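You operate a simulated robot arm through the tools that you are given. There is no shell and no other tool. Be economical: measure what you need, move in short steps, check, and stop when the job is done.

The job below is to be done with a simulated robot arm. You get a single attempt, and the scene is never put back.

## Task
Clamp the dusty disc, wipe it clean and move it to the grey tray.
Fine: Wipe with the grey pad and put it back.

The check looks at the end state, three seconds after you hand in, the way a careful person would. Anything else that was tipped, shoved, dropped, spilled or broken makes it a failure.

## Robot
A 6-joint arm with a two-finger parallel gripper, fixed in place. Base frame: the origin is at the foot of the arm, x ahead of it, y to its left, z up. Readings come in m, degrees, newtons and seconds.
Its first joint turns from -66.0 to 66.0 degrees. Payload 2.7 kg.
The tool frame sits at the grasp point between the pads (the TCP): z along the fingers, y along the line on which they close. The tips reach 0.023 m beyond it. The gripper opens to 0.094 m. The fingers are 0.038 m wide and 0.01 m thick; the gripper's body (0.054 by 0.096 m) begins 0.039 m behind the TCP.
Orientation is that of the tool frame in the base frame, as [roll, pitch, yaw] about the fixed x, y, z axes, in that order (R = Rz(yaw) Ry(pitch) Rx(roll)). With the fingers straight down and closing along the base's y, the tool's x points along the base's -x, its y along +y and its z along -z.

## Interface
- The arm moves only by the tool servo_tool. Its argument "plan" is a list of rows, each a list of 7 numbers: the turn, a rotation vector about the tool's x, y, z in rad, then the shift along the tool's x, y, z in m, then the opening in per cent of the stroke, from 0 (shut) to 100 (fully open). In form: [[wx, wy, wz, x, y, z, gripper], ...]. A call has 1 to 20 rows; each row shifts and turns the commanded pose from where the row before left it, along the tool's axes as they then stand. Rows are played at 5 a second. More than 0.05 m and 8.6 degrees between two rows, or a gripper value outside its range, and nothing of the call is played. Where a pose cannot be reached the arm comes as near as it can. A force on the tool above 70 N (or 10 N above the force at the start of the call, whichever is more), or a blocked arm, ends the call early, and 0.2 s more pass. The fingers move at their own pace (about 0.045 m/s each) and stop on an object; they squeeze with about 28 N. The grip force told is the motor's: it shows also when the fingers shut on nothing. Time passes only in rows, and 0.2 s behind the last, so rows that do not move let the fingers close. It gives the time, the measured TCP pose, the force on the tool (base axes), the opening and the grip force at its end, in the units of the frame above (readings bear some noise).
- Cameras (640 x 400 px; columns grow to the right, rows downward): "scene" is fixed at [0.0606, -0.4329, 1.4075]; the picture's right is [0.78, -0.63, 0.00], its down [-0.33, -0.40, -0.86] and it looks along [0.54, 0.67, -0.52] (base axes); focal length 309 px, centre (320, 200). "wrist" rides on the gripper at [-0.039, 0, -0.044] in the tool frame; the picture's right is [0.00, -1.00, 0.00], its down [0.97, 0.00, -0.24] and it looks along [0.24, 0.00, 0.97] (tool axes); focal length 218 px, centre (320, 200). There is no depth. A picture from a camera that has moved, and an enlarged one, comes with that camera's place and axes in the base frame and with its lens. The place of the scene camera against the robot may be out by one fixed shift of up to 0.018 m in any direction.
- get_image(camera): a new picture of that camera. No time passes.
- inspect(camera, box): a new picture of the part [left, top, right, bottom] of that camera's present view, enlarged. No time passes.
- hand_in(): hands the job in; it is judged then, once.

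Work in short steps. Places have to be worked out from the pictures, the camera data and where the tool is seen: move nearer, look again, correct. Check each grasp and each placing, and mend what went wrong. You have 120 turns and 68 pictures in all, those below and enlarged ones among them. Open the gripper and draw the arm clear of the work before you hand the job in, unless the task says otherwise; then end with one line.

The tools are called after "Emit:" as a command line: name --pt "numbers of a row" for each row, then --argument value for the rest, lists and objects as JSON in quotes. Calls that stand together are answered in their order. servo_tool: Moves the arm, as the interface text tells. Its arguments: {"type":"object","properties":{"plan":{"type":"array","items":{"type":"array","items":{"type":"number"}}}},"required":["plan"]} The other tools are called the same way: get_image (camera) takes a picture; inspect (camera, box) takes an enlarged picture of a part of a camera's view; hand_in () hands the job in.

At the start:

```text
clock: 0.0
ee_pos: [0.41, 0.2203, 1.1813]
orientation: [179.9, 0.0, 179.9]
force: [-1.0, 0.3, -0.5]
width: 0.0942
grasp_force: 0.1
```

scene: 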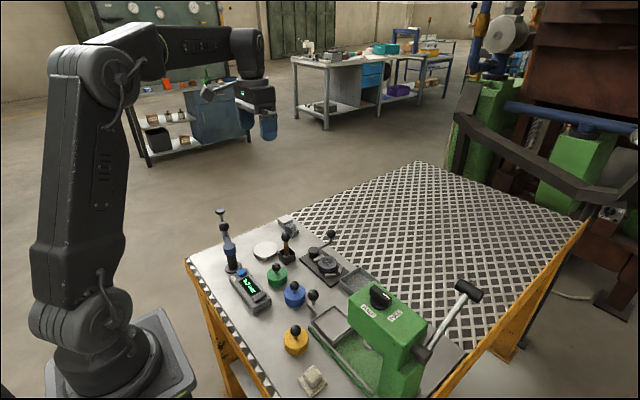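
wrist: 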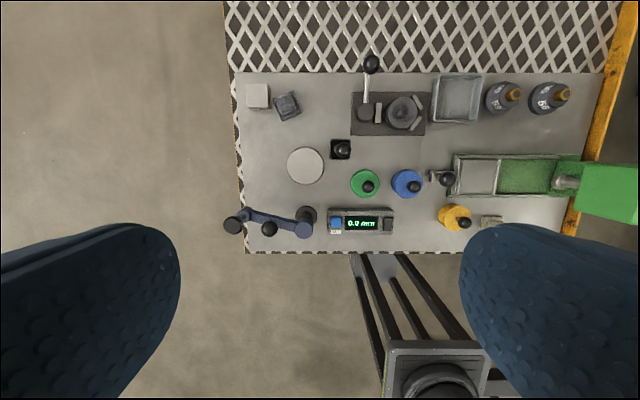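

The opening pictures show a bench with a disc, a clamp fixture, pads, and trays. I enlarge both views to identify each item.

Emit:
inspect --camera "scene" --box '[180, 200, 480, 400]'

Emit:
inspect --camera "wrist" --box '[220, 40, 640, 270]'

```text
2.00 times, centred on (330, 300) of scene
camera zoom: at [0.0606, -0.4329, 1.4075], right [0.78, -0.63, 0.0], down [-0.33, -0.4, -0.86], along [0.54, 0.67, -0.52], focal length 618 px, centre (300, 0)
```

zoom: 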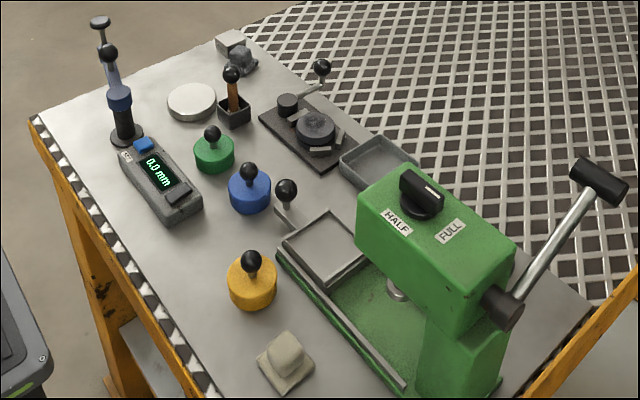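

```text
1.52 times, centred on (430, 155) of wrist
camera zoom: at [0.4489, 0.2206, 1.2266], right [0.0, -1.0, 0.0], down [-0.97, 0.0, 0.24], along [-0.24, 0.0, -0.97], focal length 333 px, centre (152, 269)
```

zoom: 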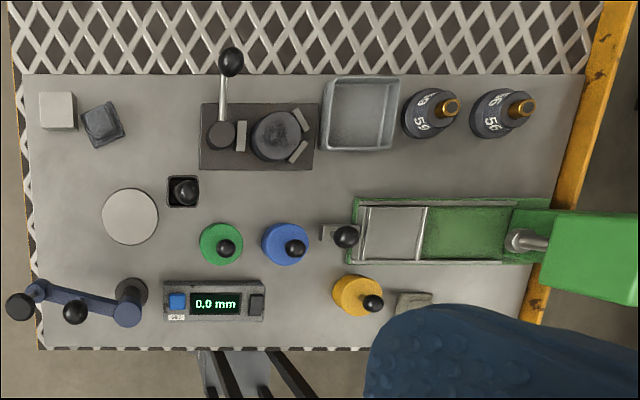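

The wrist and scene views don't agree on a table height of 0.3, so I'll calibrate by motion. I lower straight down 0.15 m, still well above everything, and look again.

Emit:
servo_tool --pt "0 0 0 0 0 0.03 100" --pt "0 0 0 0 0 0.03 100" --pt "0 0 0 0 0 0.03 100" --pt "0 0 0 0 0 0.03 100" --pt "0 0 0 0 0 0.03 100" --pt "0 0 0 0 0 0 100"

Emit:
get_image --camera "wrist"

Emit:
get_image --camera "scene"

```text
clock: 1.4
ee_pos: [0.4124, 0.2205, 1.0337]
orientation: [179.9, 0.1, 180.0]
force: [0.2, -0.5, -0.2]
width: 0.0942
grasp_force: 0.2
```

```text
63 pictures are left
camera wrist: at [0.4508, 0.2211, 1.0768], right [0.0, -1.0, 0.0], down [-0.97, 0.0, 0.24], along [-0.24, 0.0, -0.97], focal length 218 px, centre (320, 200)
```

wrist: 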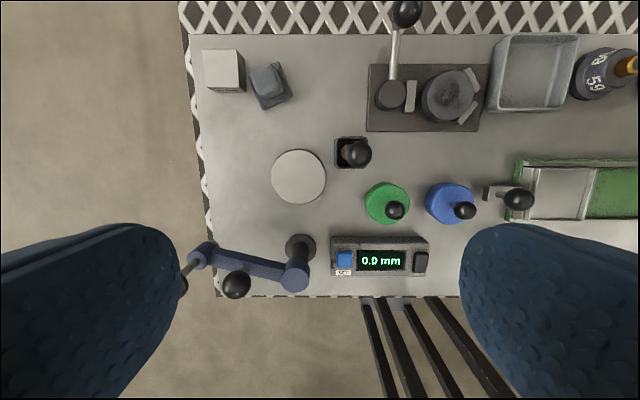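

```text
62 pictures are left
```

scene: 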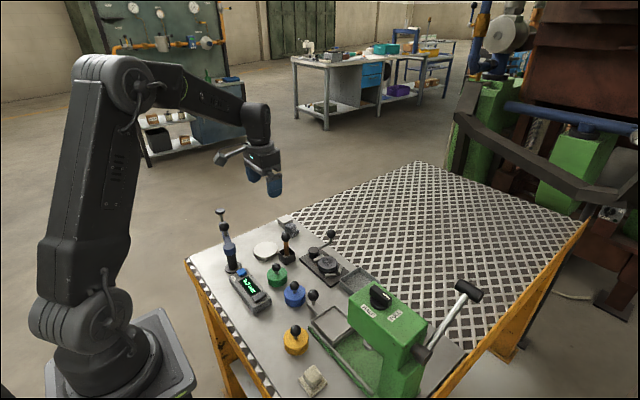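

Triangulating by motion and with the scene camera puts the bench top at roughly z≈0.76, and the disc in the fixture at about (0.51, 0.06). I inspect the details up close.

Emit:
inspect --camera "wrist" --box '[340, 0, 600, 160]'

Emit:
inspect --camera "wrist" --box '[180, 20, 400, 200]'

Emit:
inspect --camera "scene" --box '[240, 200, 400, 300]'

Emit:
inspect --camera "scene" --box '[260, 270, 440, 400]'

```text
2.46 times, centred on (470, 80) of wrist
camera zoom: at [0.4508, 0.2211, 1.0768], right [0.0, -1.0, 0.0], down [-0.97, 0.0, 0.24], along [-0.24, 0.0, -0.97], focal length 537 px, centre (-49, 495)
```

zoom: 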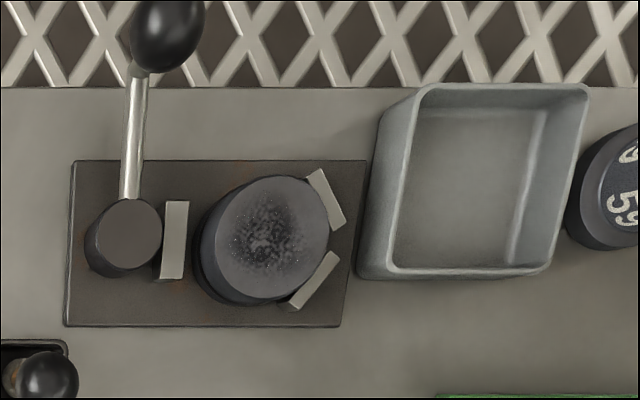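

```text
2.22 times, centred on (290, 110) of wrist
camera zoom: at [0.4508, 0.2211, 1.0768], right [0.0, -1.0, 0.0], down [-0.97, 0.0, 0.24], along [-0.24, 0.0, -0.97], focal length 485 px, centre (387, 400)
```

zoom: 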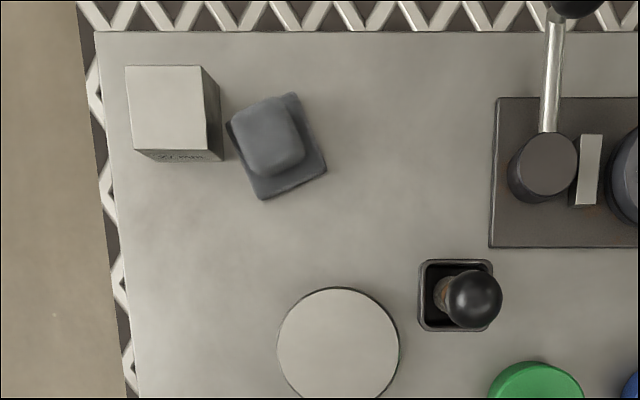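

```text
4.00 times, centred on (320, 250) of scene
camera zoom: at [0.0606, -0.4329, 1.4075], right [0.78, -0.63, 0.0], down [-0.33, -0.4, -0.86], along [0.54, 0.67, -0.52], focal length 1235 px, centre (320, 0)
```

zoom: 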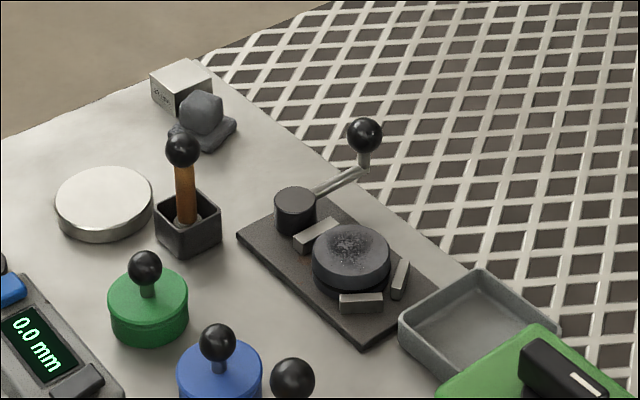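

```text
3.08 times, centred on (350, 335) of scene
camera zoom: at [0.0606, -0.4329, 1.4075], right [0.78, -0.63, 0.0], down [-0.33, -0.4, -0.86], along [0.54, 0.67, -0.52], focal length 950 px, centre (228, -215)
```

zoom: 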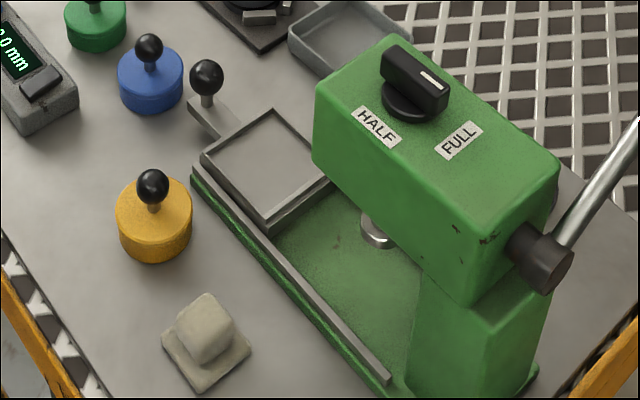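

Identified: the dusty disc sits in the lever clamp, the dark grey pad is beside the white block (a beige pad is a decoy), and the grey tray is next to the clamp. I move high over the clamp to test reach and get a centred view.

Emit:
servo_tool --pt "0 0 0 -0.015 -0.03 0.01 100" --pt "0 0 0 -0.015 -0.03 0.01 100" --pt "0 0 0 -0.015 -0.03 0.01 100" --pt "0 0 0 -0.015 -0.03 0.01 100" --pt "0 0 0 -0.01 -0.02 0.01 100" --pt "0 0 0 0 0 0 100"

Emit:
get_image --camera "wrist"

```text
clock: 2.8
ee_pos: [0.4835, 0.0798, 0.9825]
orientation: [179.9, 0.1, -180.0]
force: [-0.6, 0.3, 0.3]
width: 0.0941
grasp_force: 0.0
```

```text
57 pictures are left
camera wrist: at [0.521, 0.0814, 1.0261], right [0.0, -1.0, 0.0], down [-0.97, 0.0, 0.24], along [-0.24, 0.0, -0.97], focal length 218 px, centre (320, 200)
```

wrist: 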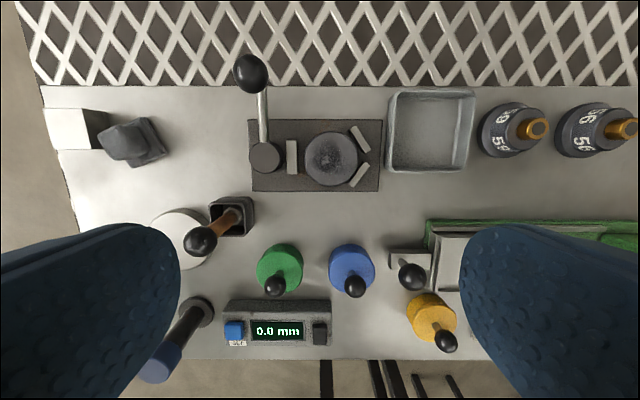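

Reach is fine here. Triangulated positions are disc top centre (0.509, 0.069, 0.796), lever ball (0.575, 0.137, 0.833), and lever pivot (0.510, 0.137). I move above the ball at z≈0.90 with the gripper half open to check alignment.

Emit:
servo_tool --pt "0 0 0 -0.03 0.02 0.01 70" --pt "0 0 0 -0.03 0.02 0.02 70" --pt "0 0 0 -0.03 0.016 0.02 70" --pt "0 0 0 -0.0025 0 0.02 70" --pt "0 0 0 0 0 0 70"

Emit:
get_image --camera "wrist"

Emit:
inspect --camera "scene" --box '[240, 180, 400, 280]'

```text
clock: 4.0
ee_pos: [0.5763, 0.1358, 0.9143]
orientation: [179.9, 0.0, -180.0]
force: [0.1, -0.2, 0.9]
width: 0.0657
grasp_force: 0.0
```

```text
56 pictures are left
camera wrist: at [0.6137, 0.1368, 0.9573], right [0.0, -1.0, 0.0], down [-0.97, 0.0, 0.24], along [-0.24, 0.0, -0.97], focal length 218 px, centre (320, 200)
```

wrist: 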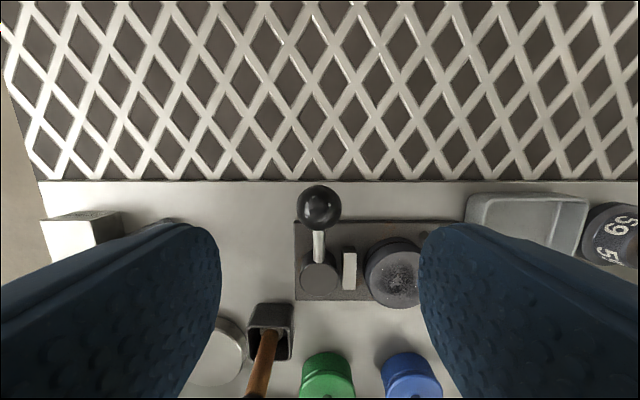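

```text
4.00 times, centred on (320, 230) of scene
camera zoom: at [0.0606, -0.4329, 1.4075], right [0.78, -0.63, 0.0], down [-0.33, -0.4, -0.86], along [0.54, 0.67, -0.52], focal length 1235 px, centre (320, 80)
```

zoom: 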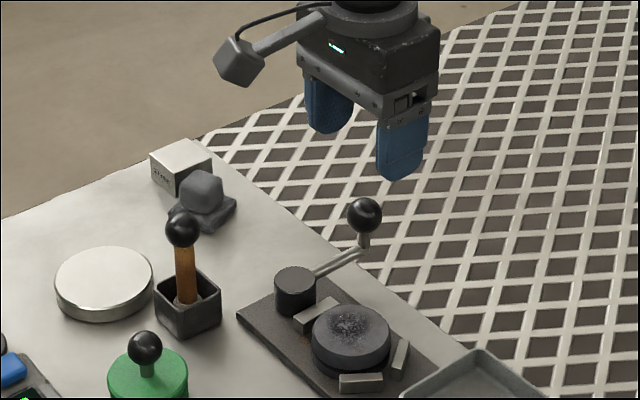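

The ball is centred between the fingers at about (0.578, 0.137). I descend to z≈0.836 and close on it.

Emit:
servo_tool --pt "0 0 0 0 0 0.025 70" --pt "0 0 0 0 0 0.025 70" --pt "0 0 0 -0.002 0 0.022 70" --pt "0 0 0 0 0 0.005 70" --pt "0 0 0 0 0 0 20" --pt "0 0 0 0 0 0 20" --pt "0 0 0 0 0 0 20" --pt "0 0 0 0 0 0 20" --pt "0 0 0 0 0 0 20"

Emit:
inspect --camera "scene" --box '[240, 180, 400, 280]'

Emit:
get_image --camera "wrist"

```text
clock: 6.0
ee_pos: [0.5759, 0.1362, 0.8351]
orientation: [179.9, 0.0, -180.0]
force: [2.3, 5.8, -4.9]
width: 0.0278
grasp_force: 44.3
```

```text
4.00 times, centred on (320, 230) of scene
camera zoom: at [0.0607, -0.4327, 1.4076], right [0.78, -0.63, 0.0], down [-0.33, -0.4, -0.86], along [0.54, 0.67, -0.52], focal length 1235 px, centre (320, 80)
```

zoom: 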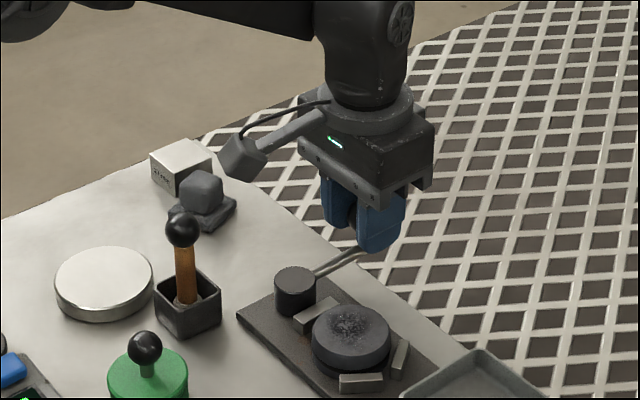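

```text
53 pictures are left
camera wrist: at [0.6141, 0.1374, 0.8788], right [0.0, -1.0, 0.0], down [-0.97, 0.0, 0.24], along [-0.24, 0.0, -0.97], focal length 218 px, centre (320, 200)
```

wrist: 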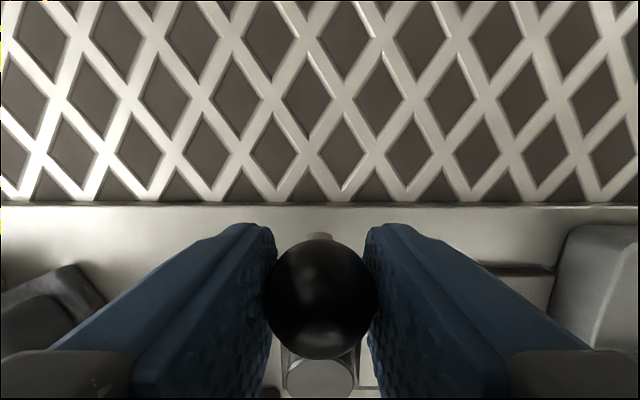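

The ball is held (width 0.028). I try 24° of arc toward +y, turning with the lever, and watch the force and the jaw.

Emit:
servo_tool --pt "0 0 -0.105 0.0004 0.0071 0 20" --pt "0 0 -0.105 0.0004 0.0071 0 20" --pt "0 0 -0.105 0.0004 0.0071 0 20" --pt "0 0 -0.105 0.0004 0.0071 0 20" --pt "0 0 0 0 0 0 20"

Emit:
inspect --camera "scene" --box '[240, 180, 400, 280]'

```text
clock: 7.2
ee_pos: [0.5699, 0.1641, 0.834]
orientation: [180.0, 0.0, -155.8]
force: [-1.1, -7.2, 7.7]
width: 0.0276
grasp_force: 45.1
```

```text
4.00 times, centred on (320, 230) of scene
camera zoom: at [0.0604, -0.433, 1.4075], right [0.78, -0.63, 0.0], down [-0.33, -0.4, -0.86], along [0.54, 0.67, -0.52], focal length 1235 px, centre (320, 80)
```

zoom: 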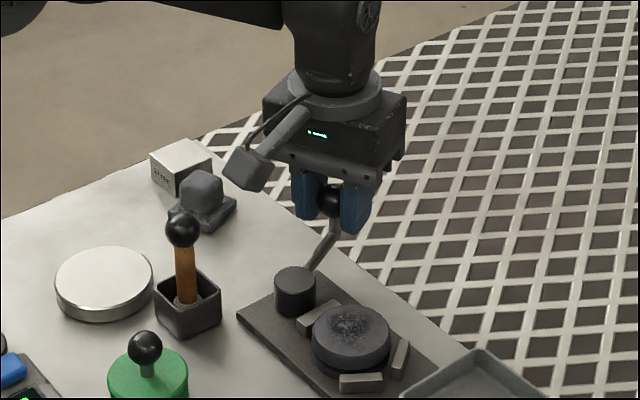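

The lever swings freely and the jaw moves toward the disc. I continue in the same direction.

Emit:
servo_tool --pt "0 0 -0.105 0.0004 0.0071 0 20" --pt "0 0 -0.105 0.0004 0.0071 0 20" --pt "0 0 -0.105 0.0004 0.0071 0 20" --pt "0 0 -0.105 0.0004 0.0071 0 20" --pt "0 0 -0.105 0.0004 0.0071 0 20" --pt "0 0 0 0 0 0 20"

Emit:
inspect --camera "scene" --box '[240, 180, 400, 280]'

```text
clock: 8.6
ee_pos: [0.5458, 0.1921, 0.834]
orientation: [179.9, 0.2, -125.7]
force: [5.3, 0.3, -9.1]
width: 0.0274
grasp_force: 45.2
```

```text
4.00 times, centred on (320, 230) of scene
camera zoom: at [0.0609, -0.4328, 1.4075], right [0.78, -0.63, 0.0], down [-0.33, -0.4, -0.86], along [0.54, 0.67, -0.52], focal length 1235 px, centre (320, 80)
```

zoom: 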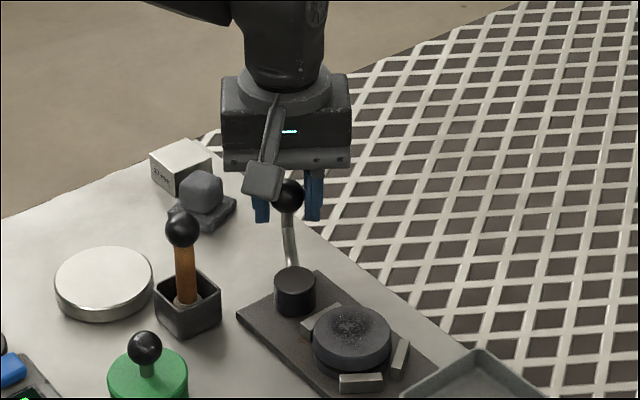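

The jaw keeps advancing and forces stay low. I continue toward the end of the swing.

Emit:
servo_tool --pt "0 0 -0.105 0.0004 0.0071 0 20" --pt "0 0 -0.105 0.0004 0.0071 0 20" --pt "0 0 -0.105 0.0004 0.0071 0 20" --pt "0 0 -0.105 0.0004 0.0071 0 20" --pt "0 0 0 0 0 0 20"

Emit:
inspect --camera "scene" --box '[240, 180, 400, 280]'

```text
clock: 9.8
ee_pos: [0.5214, 0.2019, 0.8338]
orientation: [180.0, 0.1, -101.6]
force: [4.9, 1.7, -15.6]
width: 0.0273
grasp_force: 45.0
```

```text
4.00 times, centred on (320, 230) of scene
camera zoom: at [0.061, -0.4327, 1.4076], right [0.78, -0.63, 0.0], down [-0.33, -0.4, -0.86], along [0.54, 0.67, -0.52], focal length 1235 px, centre (320, 80)
```

zoom: 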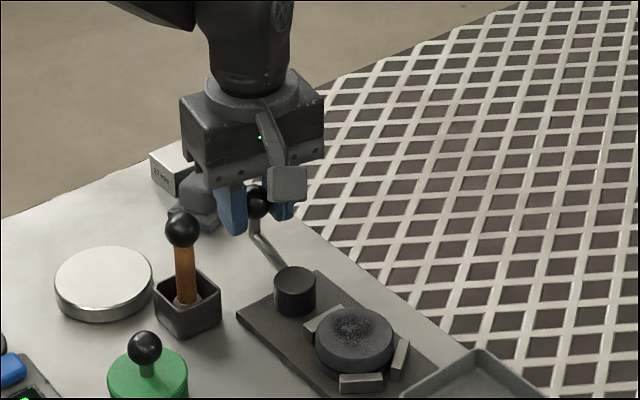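

The jaw has closed and nudged the disc toward the V stops. I finish the swing to about 90° or until it resists.

Emit:
servo_tool --pt "0 0 -0.105 0.0004 0.0071 0 20" --pt "0 0 -0.1 0.0004 0.0068 0 20" --pt "0 0 0 0 0 0 20"

Emit:
get_image --camera "wrist"

Emit:
inspect --camera "scene" --box '[240, 180, 400, 280]'

```text
clock: 10.4
ee_pos: [0.521, 0.2013, 0.8399]
orientation: [-178.0, 0.6, -91.8]
force: [17.9, 0.8, -14.3]
width: 0.0273
grasp_force: 45.0
stopped in row 2: the force on the tool passed its limit (the readings are from after the stop); the commanded pose is now the measured one
```

```text
49 pictures are left
camera wrist: at [0.52, 0.2401, 0.883], right [1.0, -0.03, 0.04], down [-0.04, -0.97, 0.23], along [0.03, -0.23, -0.97], focal length 218 px, centre (320, 200)
```

wrist: 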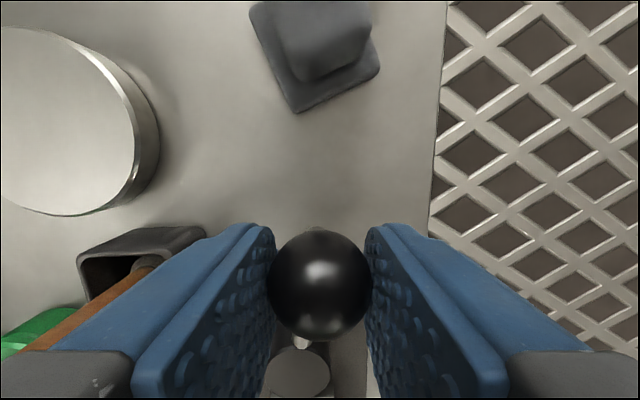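

```text
4.00 times, centred on (320, 230) of scene
camera zoom: at [0.0612, -0.4327, 1.4075], right [0.78, -0.63, 0.0], down [-0.33, -0.4, -0.85], along [0.54, 0.67, -0.52], focal length 1235 px, centre (320, 80)
```

zoom: 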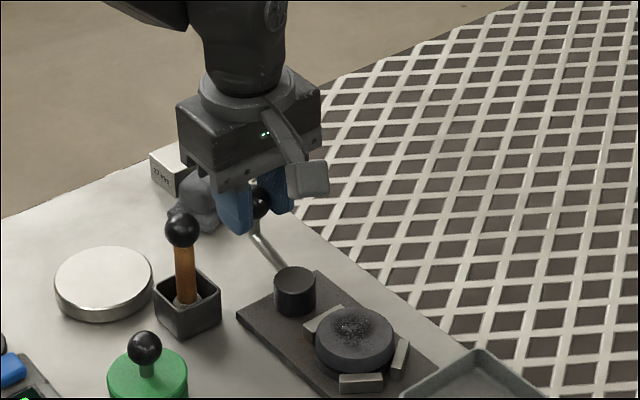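

The lever hit a hard stop (force limit) at about 80° with the disc seated, so it should be clamped. I release and rise straight up to check that it stays.

Emit:
servo_tool --pt "0 0 0 0 0 0 48" --pt "0 0 0 0 0 0 48" --pt "0 0 0 0 0 -0.02 48" --pt "0 0 0 0 0 -0.03 48" --pt "0 0 0 0 0 -0.03 48" --pt "0 0 0 0 0 -0.03 48" --pt "0 0 0 0 0 0 48"

Emit:
inspect --camera "scene" --box '[240, 180, 400, 280]'

Emit:
get_image --camera "wrist"

```text
clock: 12.0
ee_pos: [0.5161, 0.2007, 0.9494]
orientation: [-178.2, 0.5, -91.8]
force: [0.1, -0.3, -0.1]
width: 0.0451
grasp_force: 0.1
```

```text
4.00 times, centred on (320, 230) of scene
camera zoom: at [0.0606, -0.4329, 1.4075], right [0.78, -0.63, 0.0], down [-0.33, -0.4, -0.86], along [0.54, 0.67, -0.52], focal length 1235 px, centre (320, 80)
```

zoom: 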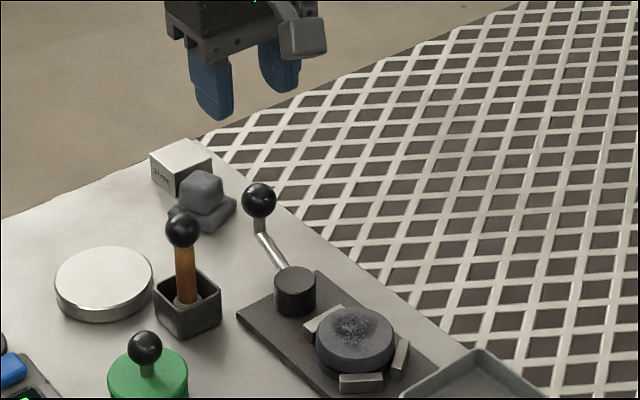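

```text
46 pictures are left
camera wrist: at [0.5157, 0.2396, 0.9935], right [1.0, -0.03, 0.03], down [-0.04, -0.97, 0.23], along [0.02, -0.23, -0.97], focal length 218 px, centre (320, 200)
```

wrist: 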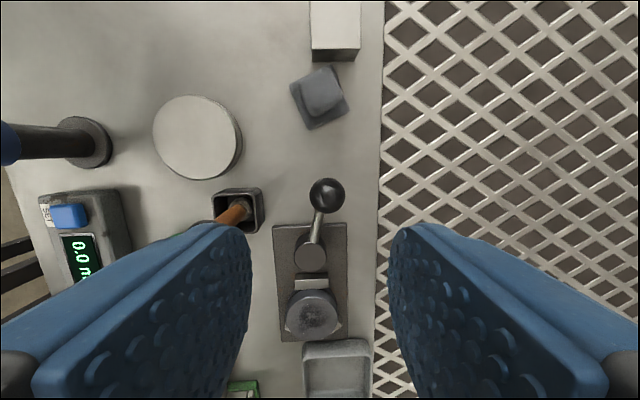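

The lever stays closed and the disc is seated against both stops. Next I level the tool and move over the grey pad at about (0.522, 0.283) for a close look.

Emit:
servo_tool --pt "-0.031 0.009 0 -0.03 -0.002 0 80" --pt "0 0 0 -0.03 -0.002 0 80" --pt "0 0 0 -0.022 -0.002 0.02 80" --pt "0 0 0 0 0 0 80"

Emit:
get_image --camera "wrist"

```text
clock: 13.0
ee_pos: [0.525, 0.2797, 0.9287]
orientation: [-179.9, 0.0, -91.8]
force: [0.5, 0.3, 0.6]
width: 0.075
grasp_force: 0.1
```

```text
45 pictures are left
camera wrist: at [0.526, 0.3195, 0.9738], right [1.0, -0.03, 0.0], down [-0.03, -0.97, 0.24], along [-0.01, -0.24, -0.97], focal length 218 px, centre (320, 200)
```

wrist: 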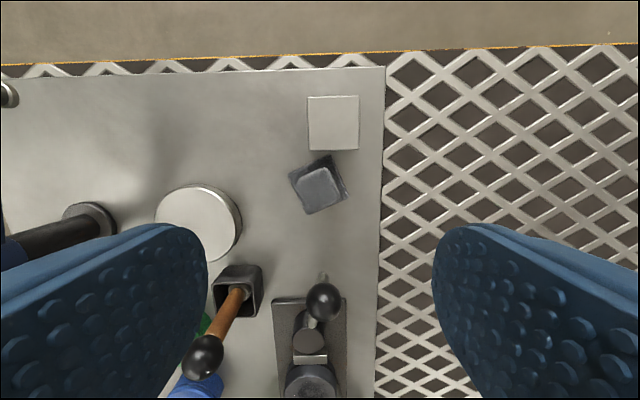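

Emit:
inspect --camera "wrist" --box '[260, 80, 390, 230]'

Emit:
inspect --camera "scene" --box '[265, 205, 325, 245]'

```text
2.67 times, centred on (325, 155) of wrist
camera zoom: at [0.526, 0.3195, 0.9738], right [1.0, -0.03, 0.0], down [-0.03, -0.97, 0.24], along [-0.01, -0.24, -0.97], focal length 582 px, centre (307, 320)
```

zoom: 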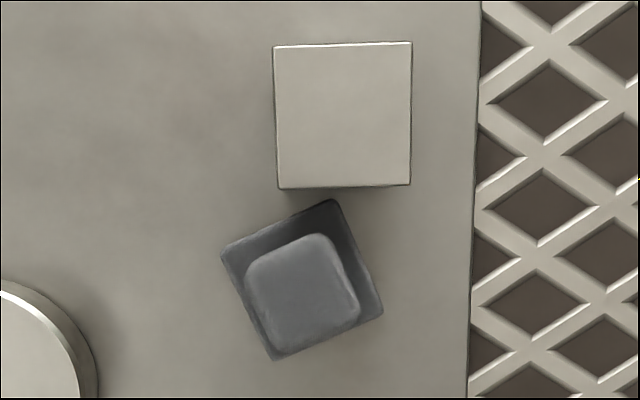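

```text
10.00 times, centred on (295, 225) of scene
camera zoom: at [0.0606, -0.4328, 1.4075], right [0.78, -0.63, 0.0], down [-0.33, -0.4, -0.86], along [0.54, 0.67, -0.52], focal length 3088 px, centre (570, -50)
```

zoom: 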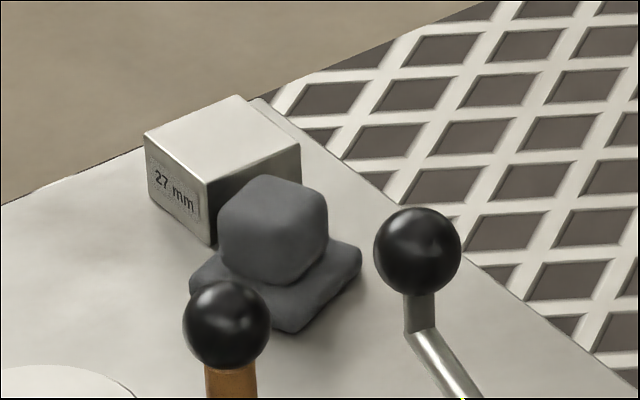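

The pad's edges are turned about 25° from x, and its centre is near (0.523, 0.286). The 27 mm block is close on its +y side, so I rotate the gripper to match and bias the grasp slightly away from the block. I lower to 0.86 and re-check.

Emit:
servo_tool --pt "0 0 -0.1175 0 0 0 48" --pt "0 0 -0.1175 0 0 0.01 48" --pt "0 0 -0.1175 0 0 0.03 48" --pt "0 0 -0.1175 0.002 0 0.025 48" --pt "0 0 0 0 0 0 48"

Emit:
get_image --camera "wrist"

```text
clock: 14.2
ee_pos: [0.5239, 0.2802, 0.8656]
orientation: [-179.9, 0.1, -64.8]
force: [0.8, 0.3, -0.3]
width: 0.0453
grasp_force: 0.1
```

```text
42 pictures are left
camera wrist: at [0.5075, 0.3169, 0.909], right [0.9, 0.43, 0.0], down [0.41, -0.88, 0.24], along [0.1, -0.22, -0.97], focal length 218 px, centre (320, 200)
```

wrist: 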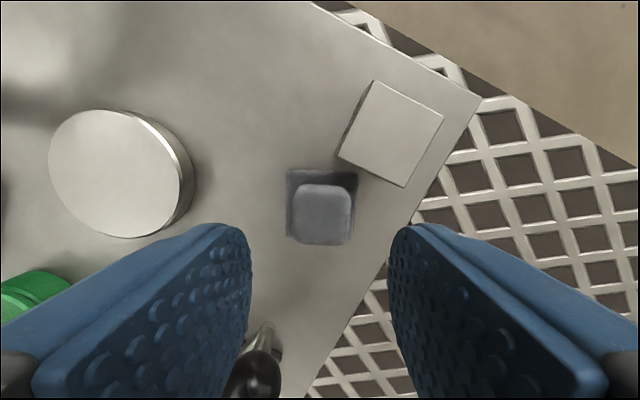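

The grip line matches the pad and clears the block. I descend to z≈0.81 and close on the pad's upper block.

Emit:
servo_tool --pt "0 0 0 0 0 0.02 48" --pt "0 0 0 0 0 0.02 48" --pt "0 0 0 0 0 0.015 48" --pt "0 0 0 0 0 0 48"

Emit:
get_image --camera "wrist"

Emit:
inspect --camera "scene" --box '[250, 190, 340, 250]'

```text
clock: 15.2
ee_pos: [0.5268, 0.2801, 0.8101]
orientation: [180.0, 0.0, -64.9]
force: [-0.8, 0.2, -0.6]
width: 0.0451
grasp_force: 0.0
```

```text
41 pictures are left
camera wrist: at [0.509, 0.3164, 0.8542], right [0.91, 0.42, 0.0], down [0.41, -0.88, 0.24], along [0.1, -0.22, -0.97], focal length 218 px, centre (320, 200)
```

wrist: 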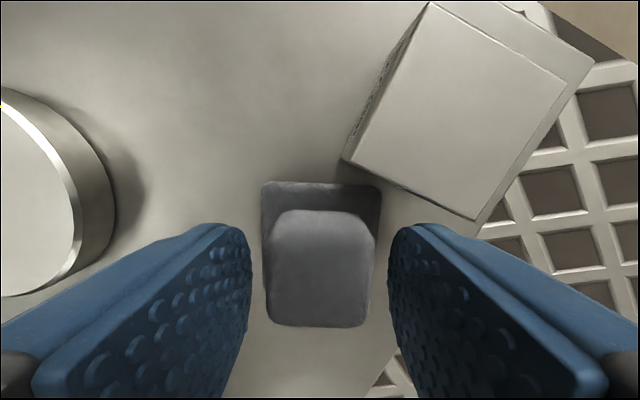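

```text
6.67 times, centred on (295, 220) of scene
camera zoom: at [0.0606, -0.4329, 1.4075], right [0.78, -0.63, 0.0], down [-0.33, -0.4, -0.86], along [0.54, 0.67, -0.52], focal length 2058 px, centre (487, 67)
```

zoom: 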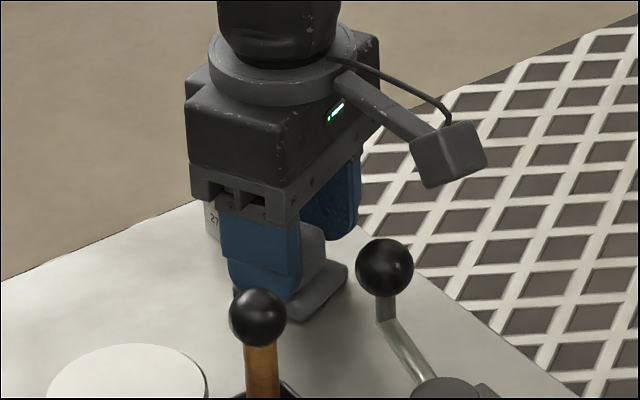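

The fingers straddle the block cleanly with clearance to the gauge block. I record this pose for the return (0.526, 0.280, 0.810, yaw -64.9), then close and lift straight up.

Emit:
servo_tool --pt "0 0 0 0 0 0 10" --pt "0 0 0 0 0 0 10" --pt "0 0 0 0 0 0 10" --pt "0 0 0 0 0 0 10" --pt "0 0 0 0 0 -0.01 10" --pt "0 0 0 0 0 -0.03 10" --pt "0 0 0 0 0 -0.03 10" --pt "0 0 0 0 0 -0.03 10" --pt "0 0 0 0 0 0 10"

Emit:
get_image --camera "wrist"

Emit:
inspect --camera "scene" --box '[240, 160, 390, 260]'

```text
clock: 17.2
ee_pos: [0.5239, 0.2804, 0.9116]
orientation: [-180.0, -0.1, -64.9]
force: [0.3, -0.4, -1.1]
width: 0.0295
grasp_force: 28.2
```

```text
39 pictures are left
camera wrist: at [0.5073, 0.3174, 0.9557], right [0.91, 0.42, 0.0], down [0.41, -0.88, 0.24], along [0.1, -0.22, -0.97], focal length 218 px, centre (320, 200)
```

wrist: 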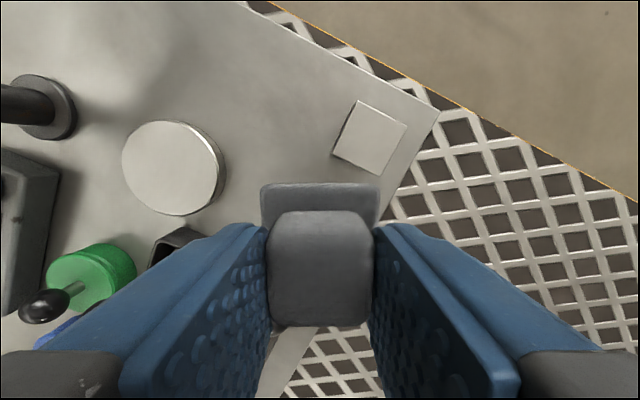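

```text
4.00 times, centred on (315, 210) of scene
camera zoom: at [0.0606, -0.4329, 1.4075], right [0.78, -0.63, 0.0], down [-0.33, -0.4, -0.86], along [0.54, 0.67, -0.52], focal length 1235 px, centre (340, 160)
```

zoom: 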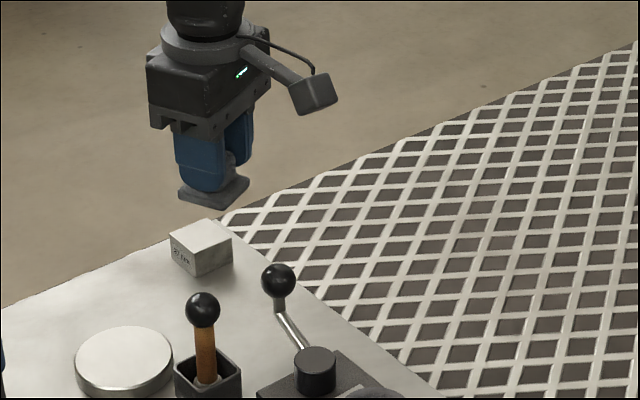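

The pad is held at width 0.0295, with its bottom about 0.040 below the TCP. I carry it at z≈0.92 to above the disc near (0.510, 0.066).

Emit:
servo_tool --pt "0 0 0 0 0 -0.015 10" --pt "0 0 0 0.033 0.0175 0 10" --pt "0 0 0 0.033 0.0175 0 10" --pt "0 0 0 0.033 0.0175 0 10" --pt "0 0 0 0.033 0.0175 0 10" --pt "0 0 0 0.033 0.0175 0 10" --pt "0 0 0 0.03 0.0175 0 10" --pt "0 0 0 0 0 0.03 10" --pt "0 0 0 0 0 0.025 10" --pt "0 0 0 0 0 0 10"

Emit:
inspect --camera "scene" --box '[260, 200, 400, 290]'

Emit:
get_image --camera "wrist"

```text
clock: 19.4
ee_pos: [0.5133, 0.0591, 0.8715]
orientation: [-179.8, 0.0, -64.9]
force: [-1.1, -1.0, -0.7]
width: 0.0295
grasp_force: 28.0
```

```text
4.44 times, centred on (330, 245) of scene
camera zoom: at [0.0606, -0.4329, 1.4075], right [0.78, -0.63, 0.0], down [-0.33, -0.4, -0.86], along [0.54, 0.67, -0.52], focal length 1372 px, centre (276, 0)
```

zoom: 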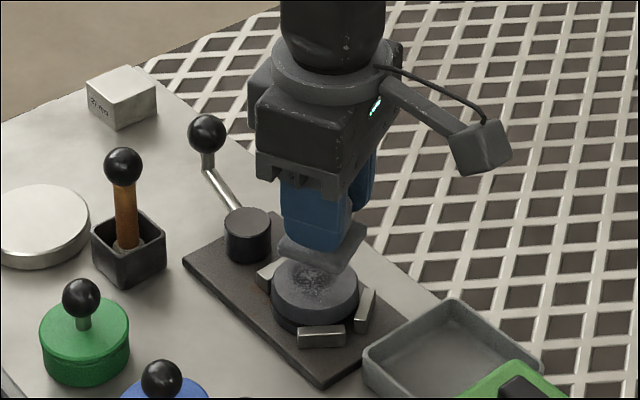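

```text
36 pictures are left
camera wrist: at [0.4961, 0.0956, 0.9157], right [0.91, 0.42, 0.0], down [0.41, -0.88, 0.24], along [0.1, -0.22, -0.97], focal length 218 px, centre (320, 200)
```

wrist: 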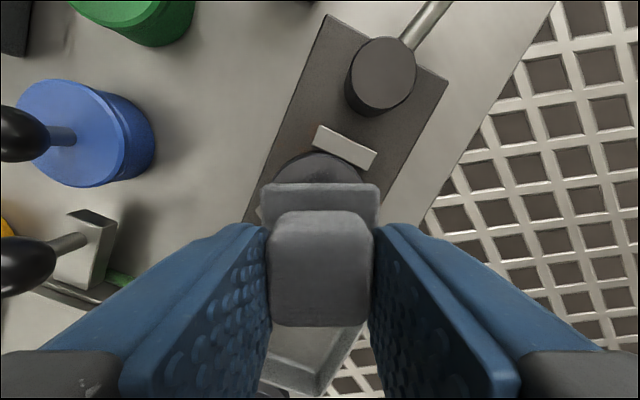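

The pad is well placed above the disc. I lower gently to contact, expected at TCP z≈0.836.

Emit:
servo_tool --pt "0 0 0 0 0 0.012 10" --pt "0 0 0 0 0 0.012 10" --pt "0 0 0 0 0 0.006 10" --pt "0 0 0 0 0 0.003 10" --pt "0 0 0 0 0 0 10"

```text
clock: 20.6
ee_pos: [0.5147, 0.0594, 0.8401]
orientation: [-179.6, -0.2, -64.8]
force: [-5.7, -0.3, 32.6]
width: 0.0294
grasp_force: 28.0
```

Contact came with 32 N, a bit much, so I back off 1.5 mm and start wiping strokes across and along.

Emit:
servo_tool --pt "0 0 0 0 0 -0.0015 10" --pt "0 0 0 0.007 0 0 10" --pt "0 0 0 0.006 0 0 10" --pt "0 0 0 -0.009 0 0 10" --pt "0 0 0 -0.009 0 0 10" --pt "0 0 0 -0.008 0 0 10" --pt "0 0 0 0.007 0 0 10" --pt "0 0 0 0.006 0 0 10"

Emit:
inspect --camera "scene" --box '[260, 200, 400, 290]'

```text
clock: 22.4
ee_pos: [0.5112, 0.0597, 0.8403]
orientation: [-179.9, 0.0, -64.8]
force: [-5.4, 10.8, 24.4]
width: 0.0291
grasp_force: 27.8
```

```text
4.44 times, centred on (330, 245) of scene
camera zoom: at [0.0601, -0.4326, 1.4076], right [0.78, -0.63, 0.0], down [-0.33, -0.4, -0.86], along [0.54, 0.67, -0.52], focal length 1372 px, centre (276, 0)
```

zoom: 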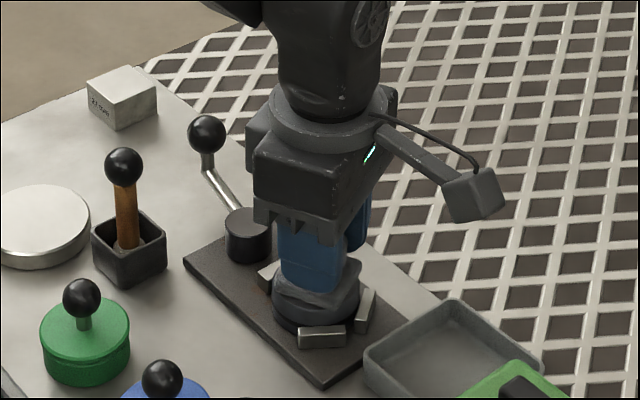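

Wiping is steady: clamp and disc are unmoved, with 24 N of pressure. I do strokes in the other direction plus diagonals.

Emit:
servo_tool --pt "0 0 0 0 0.007 0 10" --pt "0 0 0 0 0.006 0 10" --pt "0 0 0 0 -0.009 0 10" --pt "0 0 0 0 -0.009 0 10" --pt "0 0 0 0 -0.008 0 10" --pt "0 0 0 0.008 0.004 0 10" --pt "0 0 0 0 0.009 0 10" --pt "0 0 0 0 0.009 0 10" --pt "0 0 0 -0.008 0 0 10" --pt "0 0 0 -0.008 0 0 10" --pt "0 0 0 0 -0.009 0 10" --pt "0 0 0 0 -0.009 0 10" --pt "0 0 0 0.008 0.009 0 10" --pt "0 0 0 0 0 0 10"

```text
clock: 25.4
ee_pos: [0.5132, 0.0602, 0.8384]
orientation: [-179.6, 0.0, -64.7]
force: [4.3, 8.2, 18.8]
width: 0.0295
grasp_force: 28.0
```

I lift the pad clear and look at the disc's surface.

Emit:
servo_tool --pt "0 0 0 0 0 -0.02 10" --pt "0 0 0 0 0 -0.03 10" --pt "0 0 0 0 0 -0.03 10" --pt "0 0 0 0 0 0 10"

Emit:
inspect --camera "scene" --box '[290, 225, 370, 285]'

```text
clock: 26.4
ee_pos: [0.513, 0.0596, 0.9159]
orientation: [-180.0, 0.0, -64.9]
force: [0.5, -0.1, -0.7]
width: 0.0295
grasp_force: 28.5
```

```text
6.67 times, centred on (330, 255) of scene
camera zoom: at [0.0606, -0.4329, 1.4075], right [0.78, -0.63, 0.0], down [-0.33, -0.4, -0.86], along [0.54, 0.67, -0.52], focal length 2058 px, centre (253, -167)
```

zoom: 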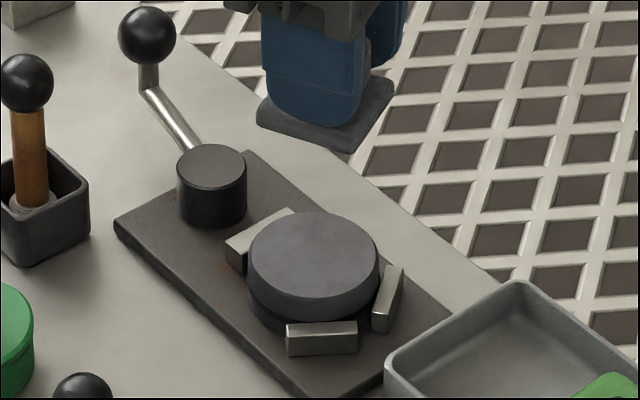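

The disc is clean. I carry the pad back over its original spot.

Emit:
servo_tool --pt "0 0 0 0 0 -0.01 10" --pt "0 0 0 -0.033 -0.0175 0 10" --pt "0 0 0 -0.033 -0.0175 0 10" --pt "0 0 0 -0.033 -0.0175 0 10" --pt "0 0 0 -0.033 -0.0175 0 10" --pt "0 0 0 -0.033 -0.0175 0 10" --pt "0 0 0 -0.029 -0.0175 0 10" --pt "0 0 0 0 0 0 10" --pt "0 0 0 0 0 0 10"

```text
clock: 28.4
ee_pos: [0.5247, 0.279, 0.9288]
orientation: [-180.0, -0.2, -65.0]
force: [0.0, 0.1, -0.5]
width: 0.0294
grasp_force: 27.8
```

The tool is back over the pad's spot within about 1 mm. I descend to just above the table and check the clearance to the gauge block.

Emit:
servo_tool --pt "0 0 0 0 0 0.03 10" --pt "0 0 0 0 0 0.03 10" --pt "0 0 0 0 0 0.03 10" --pt "0 0 0 0 0 0.02 10" --pt "0 0 0 0 0 0 10"

Emit:
get_image --camera "wrist"

```text
clock: 29.6
ee_pos: [0.5268, 0.2817, 0.8169]
orientation: [-179.9, 0.0, -64.9]
force: [0.0, -0.3, -0.9]
width: 0.0291
grasp_force: 27.5
```

```text
33 pictures are left
camera wrist: at [0.5086, 0.3169, 0.8612], right [0.91, 0.42, 0.0], down [0.41, -0.88, 0.24], along [0.1, -0.22, -0.97], focal length 218 px, centre (320, 200)
```

wrist: 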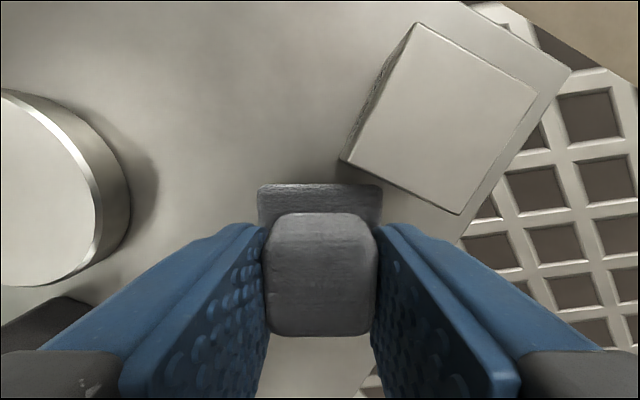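

The position matches the original. I set it down the last ~6 mm and check the contact force.

Emit:
servo_tool --pt "0 0 0 0 0 0.003 10" --pt "0 0 0 0 0 0.002 10" --pt "0 0 0 0 0 0.001 10" --pt "0 0 0 0 0 0 10"

```text
clock: 30.6
ee_pos: [0.5265, 0.2788, 0.811]
orientation: [-179.9, 0.0, -64.9]
force: [-0.3, -0.1, -0.5]
width: 0.0296
grasp_force: 27.9
```

There is no contact force yet, as the pad may have crept up slightly in the grip. I lower in 1 mm steps.

Emit:
servo_tool --pt "0 0 0 0 0 0.001 10" --pt "0 0 0 0 0 0.001 10" --pt "0 0 0 0 0 0 10"

```text
clock: 31.4
ee_pos: [0.5249, 0.2791, 0.8089]
orientation: [-179.9, -0.1, -65.0]
force: [-0.9, -0.4, -1.1]
width: 0.0294
grasp_force: 28.4
```

Emit:
servo_tool --pt "0 0 0 0 0 0.001 10" --pt "0 0 0 0 0 0.001 10" --pt "0 0 0 0 0 0 10"

Emit:
inspect --camera "scene" --box '[250, 190, 340, 250]'

```text
clock: 32.2
ee_pos: [0.5249, 0.2794, 0.8071]
orientation: [-179.9, -0.2, -65.0]
force: [0.3, -0.9, -0.4]
width: 0.0292
grasp_force: 28.1
```

```text
6.67 times, centred on (295, 220) of scene
camera zoom: at [0.0606, -0.4328, 1.4075], right [0.78, -0.63, 0.0], down [-0.33, -0.4, -0.86], along [0.54, 0.67, -0.52], focal length 2058 px, centre (487, 67)
```

zoom: 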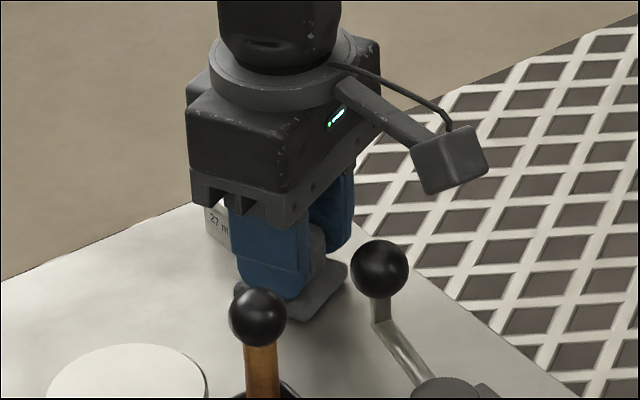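

Visually it is almost down. I go on in 1 mm steps.

Emit:
servo_tool --pt "0 0 0 0 0 0.001 10" --pt "0 0 0 0 0 0.001 10" --pt "0 0 0 0 0 0 10"

```text
clock: 33.0
ee_pos: [0.5257, 0.2791, 0.8074]
orientation: [-179.9, -0.2, -64.9]
force: [-1.4, -1.6, 10.3]
width: 0.0295
grasp_force: 28.3
```

Contact is felt (10 N). I open and rise straight up.

Emit:
servo_tool --pt "0 0 0 0 0 0 48" --pt "0 0 0 0 0 0 48" --pt "0 0 0 0 0 -0.02 48" --pt "0 0 0 0 0 -0.03 48" --pt "0 0 0 0 0 -0.03 48" --pt "0 0 0 0 0 -0.03 48" --pt "0 0 0 0 0 0 48"

Emit:
get_image --camera "wrist"

Emit:
inspect --camera "scene" --box '[240, 200, 400, 300]'

```text
clock: 34.6
ee_pos: [0.5248, 0.2804, 0.9153]
orientation: [-179.9, -0.1, -64.8]
force: [-0.1, 0.2, 0.6]
width: 0.0451
grasp_force: 0.1
```

```text
31 pictures are left
camera wrist: at [0.5083, 0.3163, 0.9582], right [0.91, 0.42, 0.0], down [0.41, -0.88, 0.24], along [0.1, -0.22, -0.97], focal length 218 px, centre (320, 200)
```

wrist: 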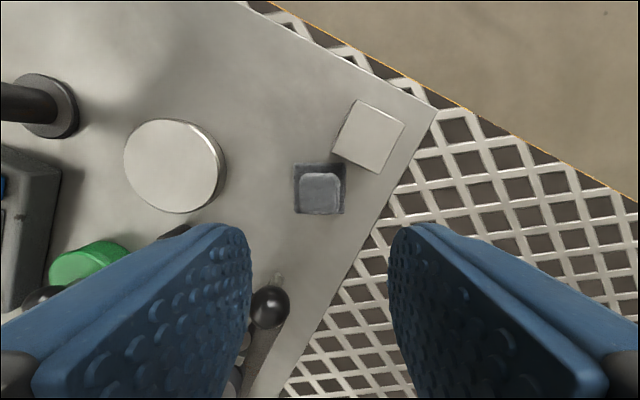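

```text
4.00 times, centred on (320, 250) of scene
camera zoom: at [0.0606, -0.4329, 1.4075], right [0.78, -0.63, 0.0], down [-0.33, -0.4, -0.86], along [0.54, 0.67, -0.52], focal length 1235 px, centre (320, 0)
```

zoom: 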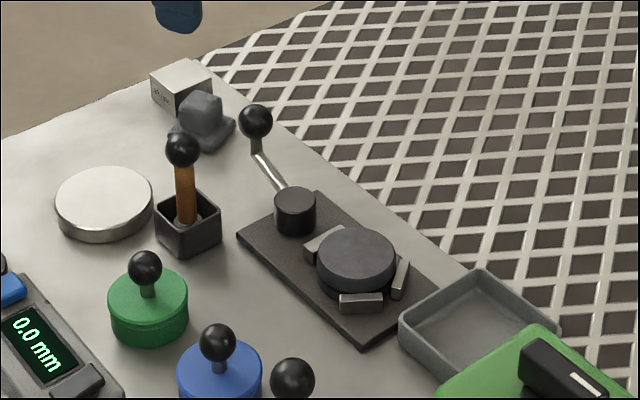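

The pad is back where it was and nothing else has moved. Now I unclamp: I turn to the lever's angle, move over the ball at about (0.521, 0.205), and look.

Emit:
servo_tool --pt "0 0 0.12 0 0 0 60" --pt "0 0 0.12 0 0 0 60" --pt "0 0 0.12 0 0 0 60" --pt "0 0 0.12 0 0 0 60" --pt "0 0 0.117 0 0 0 60" --pt "0 0 0 0.038 -0.004 0 60" --pt "0 0 0 0.038 -0.004 0 60" --pt "0 0 0 0 0 0 60"

Emit:
get_image --camera "wrist"

```text
clock: 36.4
ee_pos: [0.5217, 0.2015, 0.9139]
orientation: [-179.9, 0.0, -99.1]
force: [0.1, -0.2, 0.5]
width: 0.0565
grasp_force: 0.0
```

```text
29 pictures are left
camera wrist: at [0.5273, 0.2411, 0.9566], right [0.99, -0.16, 0.0], down [-0.15, -0.96, 0.24], along [-0.04, -0.24, -0.97], focal length 218 px, centre (320, 200)
```

wrist: 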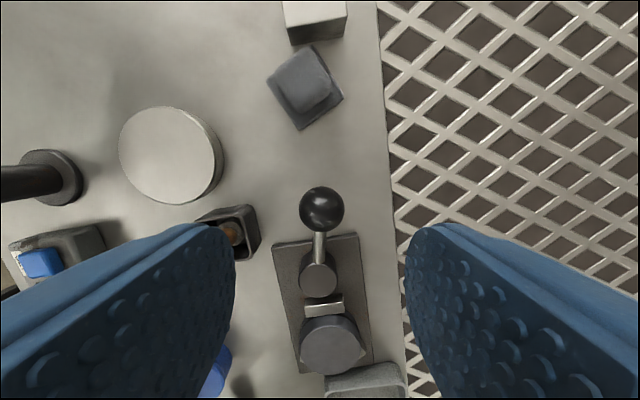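

The ball is nearly centred and the lever is aligned with the tool. I descend and grip it.

Emit:
servo_tool --pt "0 0 0 -0.0025 -0.001 0.025 60" --pt "0 0 0 0 0 0.025 60" --pt "0 0 0 0 0 0.022 60" --pt "0 0 0 0 0 0.007 60" --pt "0 0 0 0 0 0 20" --pt "0 0 0 0 0 0 20" --pt "0 0 0 0 0 0 20" --pt "0 0 0 0 0 0 20"

```text
clock: 38.2
ee_pos: [0.5246, 0.2045, 0.837]
orientation: [-179.9, 0.0, -99.1]
force: [-0.2, 1.4, -1.2]
width: 0.0274
grasp_force: 45.0
```

The ball is gripped. I swing back toward +x in steps.

Emit:
servo_tool --pt "0 0 0.105 0.0004 -0.0071 0 20" --pt "0 0 0.105 0.0004 -0.0071 0 20" --pt "0 0 0.105 0.0004 -0.0071 0 20" --pt "0 0 0.105 0.0004 -0.0071 0 20" --pt "0 0 0.105 0.0004 -0.0071 0 20" --pt "0 0 0.105 0.0004 -0.0071 0 20" --pt "0 0 0 0 0 0 20"

```text
clock: 39.8
ee_pos: [0.5594, 0.1848, 0.838]
orientation: [-179.9, 0.0, -135.3]
force: [4.2, -4.0, -1.1]
width: 0.0273
grasp_force: 45.1
```

Emit:
servo_tool --pt "0 0 0.105 0.0004 -0.0071 0 20" --pt "0 0 0.105 0.0004 -0.0071 0 20" --pt "0 0 0.105 0.0004 -0.0071 0 20" --pt "0 0 0.105 0.0004 -0.0071 0 20" --pt "0 0 0.105 0.0004 -0.0071 0 20" --pt "0 0 0.105 0.0004 -0.0071 0 20" --pt "0 0 0.105 0.0004 -0.0071 0 20" --pt "0 0 0 0 0 0 20"

Emit:
inspect --camera "scene" --box '[240, 200, 400, 300]'

```text
clock: 41.6
ee_pos: [0.5794, 0.1418, 0.8368]
orientation: [180.0, 0.3, -177.4]
force: [11.0, 1.7, -0.9]
width: 0.0274
grasp_force: 44.7
```

```text
4.00 times, centred on (320, 250) of scene
camera zoom: at [0.0609, -0.4328, 1.4075], right [0.78, -0.63, 0.0], down [-0.33, -0.4, -0.86], along [0.54, 0.67, -0.52], focal length 1235 px, centre (320, 0)
```

zoom: 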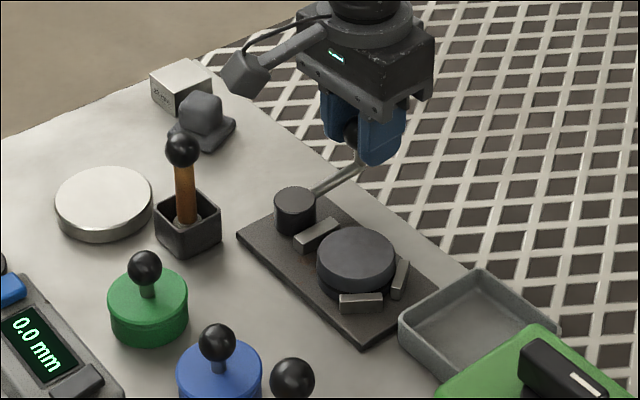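

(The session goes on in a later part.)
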